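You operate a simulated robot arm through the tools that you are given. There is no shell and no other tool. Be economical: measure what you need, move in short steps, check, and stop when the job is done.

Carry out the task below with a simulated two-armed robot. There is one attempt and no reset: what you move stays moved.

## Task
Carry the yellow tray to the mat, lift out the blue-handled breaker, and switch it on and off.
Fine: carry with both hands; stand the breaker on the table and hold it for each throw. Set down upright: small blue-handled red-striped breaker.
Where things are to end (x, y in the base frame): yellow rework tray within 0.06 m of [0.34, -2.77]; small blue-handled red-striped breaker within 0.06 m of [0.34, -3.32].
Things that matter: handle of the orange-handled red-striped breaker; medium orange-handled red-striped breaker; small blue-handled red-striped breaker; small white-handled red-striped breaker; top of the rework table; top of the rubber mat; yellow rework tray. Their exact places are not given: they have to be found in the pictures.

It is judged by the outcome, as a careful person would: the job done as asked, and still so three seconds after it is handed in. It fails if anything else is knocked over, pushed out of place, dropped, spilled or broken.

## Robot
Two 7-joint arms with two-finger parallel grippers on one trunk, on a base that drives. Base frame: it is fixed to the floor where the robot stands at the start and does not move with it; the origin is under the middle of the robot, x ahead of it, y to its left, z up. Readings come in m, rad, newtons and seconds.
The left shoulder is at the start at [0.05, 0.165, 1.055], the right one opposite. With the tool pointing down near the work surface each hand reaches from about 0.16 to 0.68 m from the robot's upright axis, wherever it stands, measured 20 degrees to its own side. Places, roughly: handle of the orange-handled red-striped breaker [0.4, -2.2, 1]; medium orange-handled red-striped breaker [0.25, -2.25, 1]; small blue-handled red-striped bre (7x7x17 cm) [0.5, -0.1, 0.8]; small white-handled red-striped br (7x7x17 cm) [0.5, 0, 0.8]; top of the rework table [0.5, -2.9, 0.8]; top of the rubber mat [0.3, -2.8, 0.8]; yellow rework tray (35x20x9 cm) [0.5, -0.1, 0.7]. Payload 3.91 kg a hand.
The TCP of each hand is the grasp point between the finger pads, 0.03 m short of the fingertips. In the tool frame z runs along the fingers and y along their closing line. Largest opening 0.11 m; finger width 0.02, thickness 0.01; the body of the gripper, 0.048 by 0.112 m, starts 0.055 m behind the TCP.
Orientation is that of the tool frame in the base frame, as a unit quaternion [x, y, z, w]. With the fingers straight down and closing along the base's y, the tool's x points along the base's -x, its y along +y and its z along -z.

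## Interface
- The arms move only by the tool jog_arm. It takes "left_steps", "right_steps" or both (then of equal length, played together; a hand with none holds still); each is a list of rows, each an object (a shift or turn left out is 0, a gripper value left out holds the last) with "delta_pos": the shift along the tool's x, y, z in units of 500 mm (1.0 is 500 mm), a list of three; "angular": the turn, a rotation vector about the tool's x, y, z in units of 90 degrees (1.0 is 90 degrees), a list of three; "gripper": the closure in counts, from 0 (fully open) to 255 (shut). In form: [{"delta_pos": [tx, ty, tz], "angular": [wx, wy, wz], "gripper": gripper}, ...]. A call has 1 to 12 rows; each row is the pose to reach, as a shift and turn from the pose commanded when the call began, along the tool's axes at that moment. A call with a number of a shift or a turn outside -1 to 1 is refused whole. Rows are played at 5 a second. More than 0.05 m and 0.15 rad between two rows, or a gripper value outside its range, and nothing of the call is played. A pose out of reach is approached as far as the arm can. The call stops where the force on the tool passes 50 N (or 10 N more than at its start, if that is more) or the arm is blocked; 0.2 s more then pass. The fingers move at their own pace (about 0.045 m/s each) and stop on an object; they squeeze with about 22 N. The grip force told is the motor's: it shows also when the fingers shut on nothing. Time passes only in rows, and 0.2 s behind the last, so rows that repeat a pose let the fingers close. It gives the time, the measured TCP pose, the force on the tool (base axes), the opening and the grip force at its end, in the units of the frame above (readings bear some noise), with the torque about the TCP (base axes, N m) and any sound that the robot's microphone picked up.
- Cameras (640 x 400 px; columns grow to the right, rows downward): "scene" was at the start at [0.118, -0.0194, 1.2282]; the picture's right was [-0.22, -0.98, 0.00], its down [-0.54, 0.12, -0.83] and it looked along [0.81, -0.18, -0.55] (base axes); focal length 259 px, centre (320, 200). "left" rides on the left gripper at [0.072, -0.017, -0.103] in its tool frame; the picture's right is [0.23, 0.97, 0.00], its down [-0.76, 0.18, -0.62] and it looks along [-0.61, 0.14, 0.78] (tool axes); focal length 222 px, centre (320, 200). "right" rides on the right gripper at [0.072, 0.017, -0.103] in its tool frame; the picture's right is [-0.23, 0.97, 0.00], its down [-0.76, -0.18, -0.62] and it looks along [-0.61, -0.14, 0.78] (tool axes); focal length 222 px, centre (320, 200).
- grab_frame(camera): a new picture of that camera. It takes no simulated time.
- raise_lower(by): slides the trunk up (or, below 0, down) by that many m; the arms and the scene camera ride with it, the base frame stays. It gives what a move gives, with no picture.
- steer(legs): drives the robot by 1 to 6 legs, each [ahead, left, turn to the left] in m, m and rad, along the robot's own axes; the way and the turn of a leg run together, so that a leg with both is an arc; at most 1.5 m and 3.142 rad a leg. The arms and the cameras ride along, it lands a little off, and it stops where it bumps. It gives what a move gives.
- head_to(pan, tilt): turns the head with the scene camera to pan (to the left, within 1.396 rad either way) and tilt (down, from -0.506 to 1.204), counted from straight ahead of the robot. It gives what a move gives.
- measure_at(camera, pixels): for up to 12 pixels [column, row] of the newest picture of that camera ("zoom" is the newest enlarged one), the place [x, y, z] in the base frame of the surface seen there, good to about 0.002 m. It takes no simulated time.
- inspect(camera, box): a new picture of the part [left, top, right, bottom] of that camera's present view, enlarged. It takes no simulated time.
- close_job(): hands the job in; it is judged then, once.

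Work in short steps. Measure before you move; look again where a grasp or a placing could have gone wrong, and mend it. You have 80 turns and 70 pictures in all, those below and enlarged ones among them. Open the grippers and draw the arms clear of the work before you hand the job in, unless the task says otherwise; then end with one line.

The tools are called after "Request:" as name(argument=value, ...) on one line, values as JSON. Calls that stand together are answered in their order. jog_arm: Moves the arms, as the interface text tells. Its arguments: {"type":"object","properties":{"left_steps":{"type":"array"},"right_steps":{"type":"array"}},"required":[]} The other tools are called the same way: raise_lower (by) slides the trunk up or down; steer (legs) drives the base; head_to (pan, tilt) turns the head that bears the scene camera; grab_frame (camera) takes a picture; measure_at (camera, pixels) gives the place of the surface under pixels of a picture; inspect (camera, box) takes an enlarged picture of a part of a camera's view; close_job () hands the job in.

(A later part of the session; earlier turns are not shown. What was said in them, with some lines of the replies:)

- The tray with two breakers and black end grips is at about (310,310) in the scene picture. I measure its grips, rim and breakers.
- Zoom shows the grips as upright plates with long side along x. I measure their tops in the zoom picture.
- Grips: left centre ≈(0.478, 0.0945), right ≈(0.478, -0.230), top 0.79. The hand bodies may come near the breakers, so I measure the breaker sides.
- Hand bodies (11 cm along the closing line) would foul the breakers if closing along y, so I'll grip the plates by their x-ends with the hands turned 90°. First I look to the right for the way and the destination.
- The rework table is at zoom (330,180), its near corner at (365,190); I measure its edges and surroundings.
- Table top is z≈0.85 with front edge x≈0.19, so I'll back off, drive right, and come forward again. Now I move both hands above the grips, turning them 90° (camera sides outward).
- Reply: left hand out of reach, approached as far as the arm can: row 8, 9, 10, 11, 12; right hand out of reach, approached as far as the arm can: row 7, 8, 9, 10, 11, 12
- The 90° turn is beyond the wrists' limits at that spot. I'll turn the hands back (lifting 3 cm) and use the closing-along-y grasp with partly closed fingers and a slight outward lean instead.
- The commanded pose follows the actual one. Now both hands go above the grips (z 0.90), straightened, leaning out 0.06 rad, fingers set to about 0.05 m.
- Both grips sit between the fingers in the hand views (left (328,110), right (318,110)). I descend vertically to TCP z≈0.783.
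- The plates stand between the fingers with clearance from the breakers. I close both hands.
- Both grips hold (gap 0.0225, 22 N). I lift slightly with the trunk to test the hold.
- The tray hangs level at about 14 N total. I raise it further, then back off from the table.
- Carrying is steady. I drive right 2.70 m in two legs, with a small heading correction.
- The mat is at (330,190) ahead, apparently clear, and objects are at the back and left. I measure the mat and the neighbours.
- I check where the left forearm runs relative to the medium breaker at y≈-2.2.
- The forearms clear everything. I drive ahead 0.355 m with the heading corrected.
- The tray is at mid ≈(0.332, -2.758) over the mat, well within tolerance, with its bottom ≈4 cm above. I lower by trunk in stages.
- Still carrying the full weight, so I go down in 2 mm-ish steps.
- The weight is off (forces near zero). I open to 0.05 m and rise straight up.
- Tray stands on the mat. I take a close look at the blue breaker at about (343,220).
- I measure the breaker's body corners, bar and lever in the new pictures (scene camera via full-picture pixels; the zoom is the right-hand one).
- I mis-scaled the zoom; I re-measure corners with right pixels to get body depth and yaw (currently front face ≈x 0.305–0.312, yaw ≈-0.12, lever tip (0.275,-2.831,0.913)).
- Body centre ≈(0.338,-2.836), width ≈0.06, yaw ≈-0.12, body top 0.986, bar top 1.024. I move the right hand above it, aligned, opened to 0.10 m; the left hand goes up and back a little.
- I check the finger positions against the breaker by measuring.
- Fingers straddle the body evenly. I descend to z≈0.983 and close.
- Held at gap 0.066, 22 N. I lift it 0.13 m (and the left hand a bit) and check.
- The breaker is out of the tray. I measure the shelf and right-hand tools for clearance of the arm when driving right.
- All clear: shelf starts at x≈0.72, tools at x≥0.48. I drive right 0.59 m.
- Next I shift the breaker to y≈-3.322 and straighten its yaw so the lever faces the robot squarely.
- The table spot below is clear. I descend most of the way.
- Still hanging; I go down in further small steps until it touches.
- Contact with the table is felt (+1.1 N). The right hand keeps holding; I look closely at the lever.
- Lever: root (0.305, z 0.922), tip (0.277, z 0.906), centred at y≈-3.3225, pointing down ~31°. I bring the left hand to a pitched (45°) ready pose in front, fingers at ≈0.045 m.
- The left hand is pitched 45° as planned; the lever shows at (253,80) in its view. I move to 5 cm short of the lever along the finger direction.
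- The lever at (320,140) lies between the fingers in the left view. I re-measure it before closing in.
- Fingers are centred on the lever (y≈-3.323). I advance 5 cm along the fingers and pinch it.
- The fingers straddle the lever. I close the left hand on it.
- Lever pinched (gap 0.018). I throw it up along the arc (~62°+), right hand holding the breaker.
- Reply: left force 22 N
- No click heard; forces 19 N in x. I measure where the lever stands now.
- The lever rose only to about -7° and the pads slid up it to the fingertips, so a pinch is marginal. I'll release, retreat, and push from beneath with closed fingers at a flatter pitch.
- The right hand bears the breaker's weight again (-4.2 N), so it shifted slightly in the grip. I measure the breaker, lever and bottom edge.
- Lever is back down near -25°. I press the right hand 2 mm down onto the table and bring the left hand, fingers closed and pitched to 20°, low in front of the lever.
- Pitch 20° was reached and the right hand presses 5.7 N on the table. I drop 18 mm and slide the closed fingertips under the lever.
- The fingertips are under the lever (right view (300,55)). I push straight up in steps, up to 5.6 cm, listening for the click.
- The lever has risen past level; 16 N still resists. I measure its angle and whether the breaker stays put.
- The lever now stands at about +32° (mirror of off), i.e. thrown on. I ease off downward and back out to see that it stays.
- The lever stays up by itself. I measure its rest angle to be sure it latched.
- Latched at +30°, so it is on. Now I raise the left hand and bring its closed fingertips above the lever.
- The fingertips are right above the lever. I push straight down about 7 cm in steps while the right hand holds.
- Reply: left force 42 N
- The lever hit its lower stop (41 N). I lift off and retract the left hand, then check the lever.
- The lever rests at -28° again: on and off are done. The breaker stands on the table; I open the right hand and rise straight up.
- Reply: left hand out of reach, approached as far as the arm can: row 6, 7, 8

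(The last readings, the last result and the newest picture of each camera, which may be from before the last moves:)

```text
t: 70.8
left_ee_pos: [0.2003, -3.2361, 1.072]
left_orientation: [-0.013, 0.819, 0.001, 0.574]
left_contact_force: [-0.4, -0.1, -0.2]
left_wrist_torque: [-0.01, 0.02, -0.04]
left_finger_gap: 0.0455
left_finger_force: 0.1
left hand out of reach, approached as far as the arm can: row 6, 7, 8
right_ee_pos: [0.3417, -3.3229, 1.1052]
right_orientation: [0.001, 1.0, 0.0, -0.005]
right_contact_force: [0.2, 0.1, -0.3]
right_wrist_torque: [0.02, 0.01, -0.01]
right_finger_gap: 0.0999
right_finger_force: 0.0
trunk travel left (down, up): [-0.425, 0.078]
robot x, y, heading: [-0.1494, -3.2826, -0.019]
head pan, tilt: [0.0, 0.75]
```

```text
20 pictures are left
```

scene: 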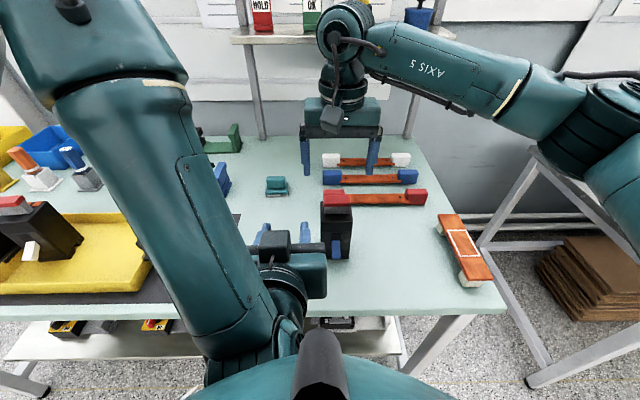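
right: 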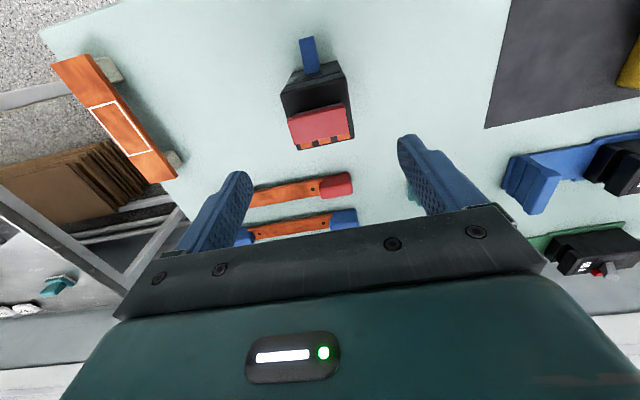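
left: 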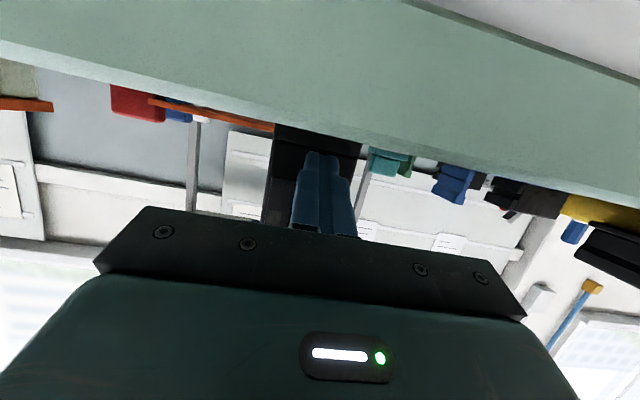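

The breaker stands upright alone. I raise the trunk and back the robot away to clear the work, then check everything.

Request:
raise_lower(by=0.06)

Request:
steer(legs=[[-0.4, 0, 0]])

Request:
head_to(pan=0.3, tilt=0.5)

Request:
grab_frame(camera="scene")

```text
t: 71.8
left_ee_pos: [0.2008, -3.2355, 1.1322]
left_orientation: [-0.013, 0.819, 0.0, 0.574]
left_contact_force: [-0.4, 0.0, 0.4]
left_wrist_torque: [0.02, -0.03, -0.04]
left_finger_gap: 0.0451
left_finger_force: 0.1
right_ee_pos: [0.3408, -3.3215, 1.1638]
right_orientation: [0.001, 1.0, -0.001, -0.004]
right_contact_force: [-1.1, 0.2, -0.3]
right_wrist_torque: [0.0, 0.02, -0.04]
right_finger_gap: 0.1001
right_finger_force: 0.1
trunk travel left (down, up): [-0.485, 0.018]
robot x, y, heading: [-0.1449, -3.2792, -0.019]
head pan, tilt: [0.0, 0.75]
```

```text
t: 74.2
left_ee_pos: [-0.193, -3.233, 1.1322]
left_orientation: [-0.006, 0.819, -0.004, 0.574]
left_contact_force: [0.3, 0.4, 0.1]
left_wrist_torque: [0.01, -0.02, -0.03]
left_finger_gap: 0.0455
left_finger_force: 0.0
right_ee_pos: [-0.0535, -3.3215, 1.1639]
right_orientation: [0.01, 1.0, 0.0, -0.004]
right_contact_force: [0.1, 0.0, 0.9]
right_wrist_torque: [0.0, 0.0, -0.03]
right_finger_gap: 0.0999
right_finger_force: 0.1
trunk travel left (down, up): [-0.485, 0.018]
robot x, y, heading: [-0.5434, -3.2765, -0.033]
head pan, tilt: [0.0, 0.75]
```

```text
t: 75.0
left_ee_pos: [-0.1915, -3.2328, 1.1317]
left_orientation: [-0.007, 0.818, -0.004, 0.574]
left_contact_force: [-0.5, 0.1, 0.6]
left_wrist_torque: [0.02, -0.04, 0.03]
left_finger_gap: 0.0451
left_finger_force: 0.1
right_ee_pos: [-0.0542, -3.3218, 1.1644]
right_orientation: [0.01, 1.0, 0.0, -0.004]
right_contact_force: [0.5, -0.4, 0.7]
right_wrist_torque: [-0.03, -0.02, 0.0]
right_finger_gap: 0.1001
right_finger_force: 0.0
trunk travel left (down, up): [-0.485, 0.018]
robot x, y, heading: [-0.5398, -3.2715, -0.033]
head pan, tilt: [0.3, 0.499]
```

```text
19 pictures are left
```

scene: 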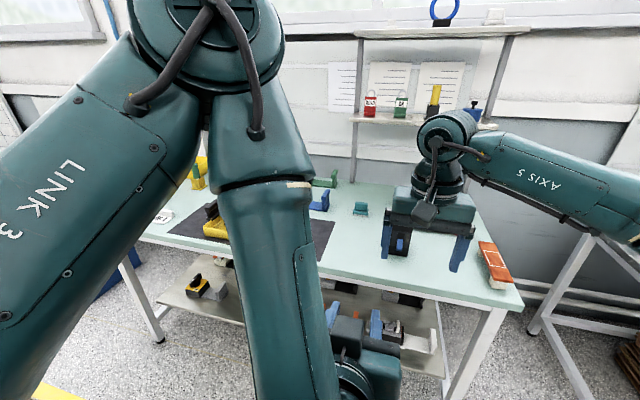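

The scene view is partly blocked by the left arm; I use the hand cameras for the final check.

Request:
grab_frame(camera="right")

Request:
grab_frame(camera="left")

```text
18 pictures are left
```

right: 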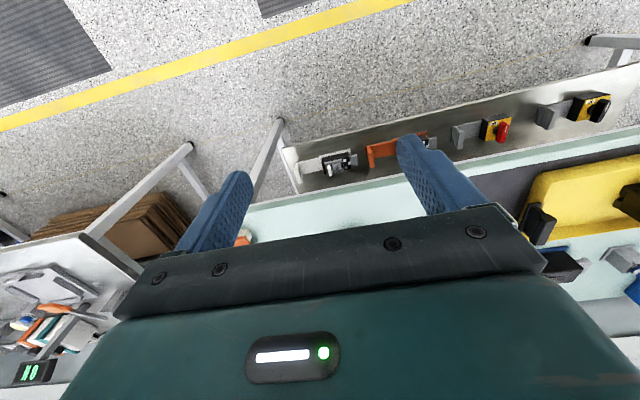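

```text
17 pictures are left
```

left: 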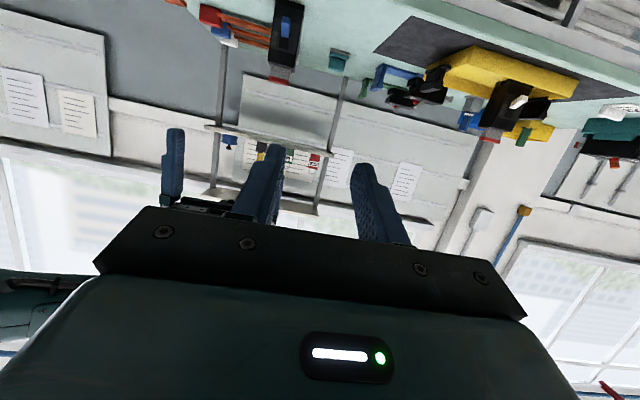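

The left view shows the breaker upright (285,30) and tray with the white-handled one (505,90). A last measurement confirms positions.

Request:
measure_at(camera="left", pixels=[[286, 25], [283, 55], [278, 79], [450, 55], [478, 50], [570, 90], [436, 82], [505, 90], [535, 110]])

Request:
inspect(camera="left", box=[380, 20, 640, 180])

```text
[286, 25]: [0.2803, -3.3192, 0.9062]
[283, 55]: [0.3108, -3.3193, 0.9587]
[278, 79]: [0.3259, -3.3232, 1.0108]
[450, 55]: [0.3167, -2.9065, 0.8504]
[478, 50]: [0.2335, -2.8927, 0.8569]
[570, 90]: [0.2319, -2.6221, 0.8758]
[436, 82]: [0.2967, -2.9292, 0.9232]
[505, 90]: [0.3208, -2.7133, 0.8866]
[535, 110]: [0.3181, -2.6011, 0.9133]
```

```text
2.46 times, centred on (510, 100) of left
```

zoom: 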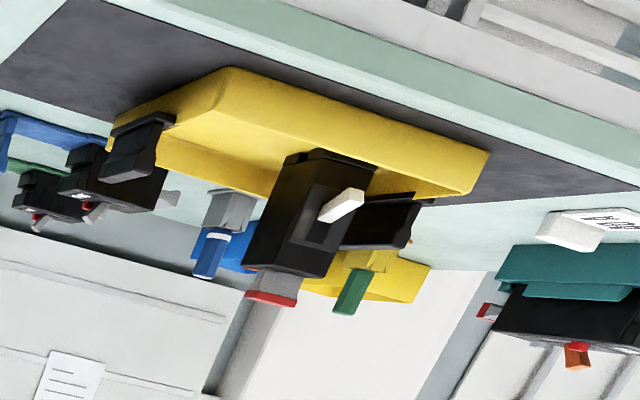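

Everything stands as intended: tray ≈(0.333,-2.758), breaker ≈(0.338,-3.322) with lever off. I open both grippers fully and hand in.

Request:
jog_arm(left_steps=[{"gripper": 0}, {"gripper": 0}, {"gripper": 0}], right_steps=[{"gripper": 0}, {"gripper": 0}, {"gripper": 0}])

Request:
close_job()

```text
t: 75.8
left_ee_pos: [-0.1924, -3.234, 1.1323]
left_orientation: [-0.007, 0.818, -0.004, 0.574]
left_contact_force: [0.3, -0.1, 0.4]
left_wrist_torque: [-0.02, -0.01, -0.02]
left_finger_gap: 0.11
left_finger_force: 0.0
right_ee_pos: [-0.0537, -3.3209, 1.1641]
right_orientation: [0.01, 1.0, 0.0, -0.004]
right_contact_force: [-0.2, -0.4, -0.5]
right_wrist_torque: [0.01, 0.0, 0.0]
right_finger_gap: 0.1102
right_finger_force: 0.0
trunk travel left (down, up): [-0.485, 0.018]
robot x, y, heading: [-0.5389, -3.2745, -0.033]
head pan, tilt: [0.3, 0.499]
```

```text
The job is handed in.
```

The tray is on the mat at about (0.333, -2.758), and the blue-handled breaker stands upright at about (0.338, -3.322). While the right hand held it, its lever went up to about +30° and stayed, then back down; I read up as on, no click was heard, and a first try by pinching the lever slipped partway.
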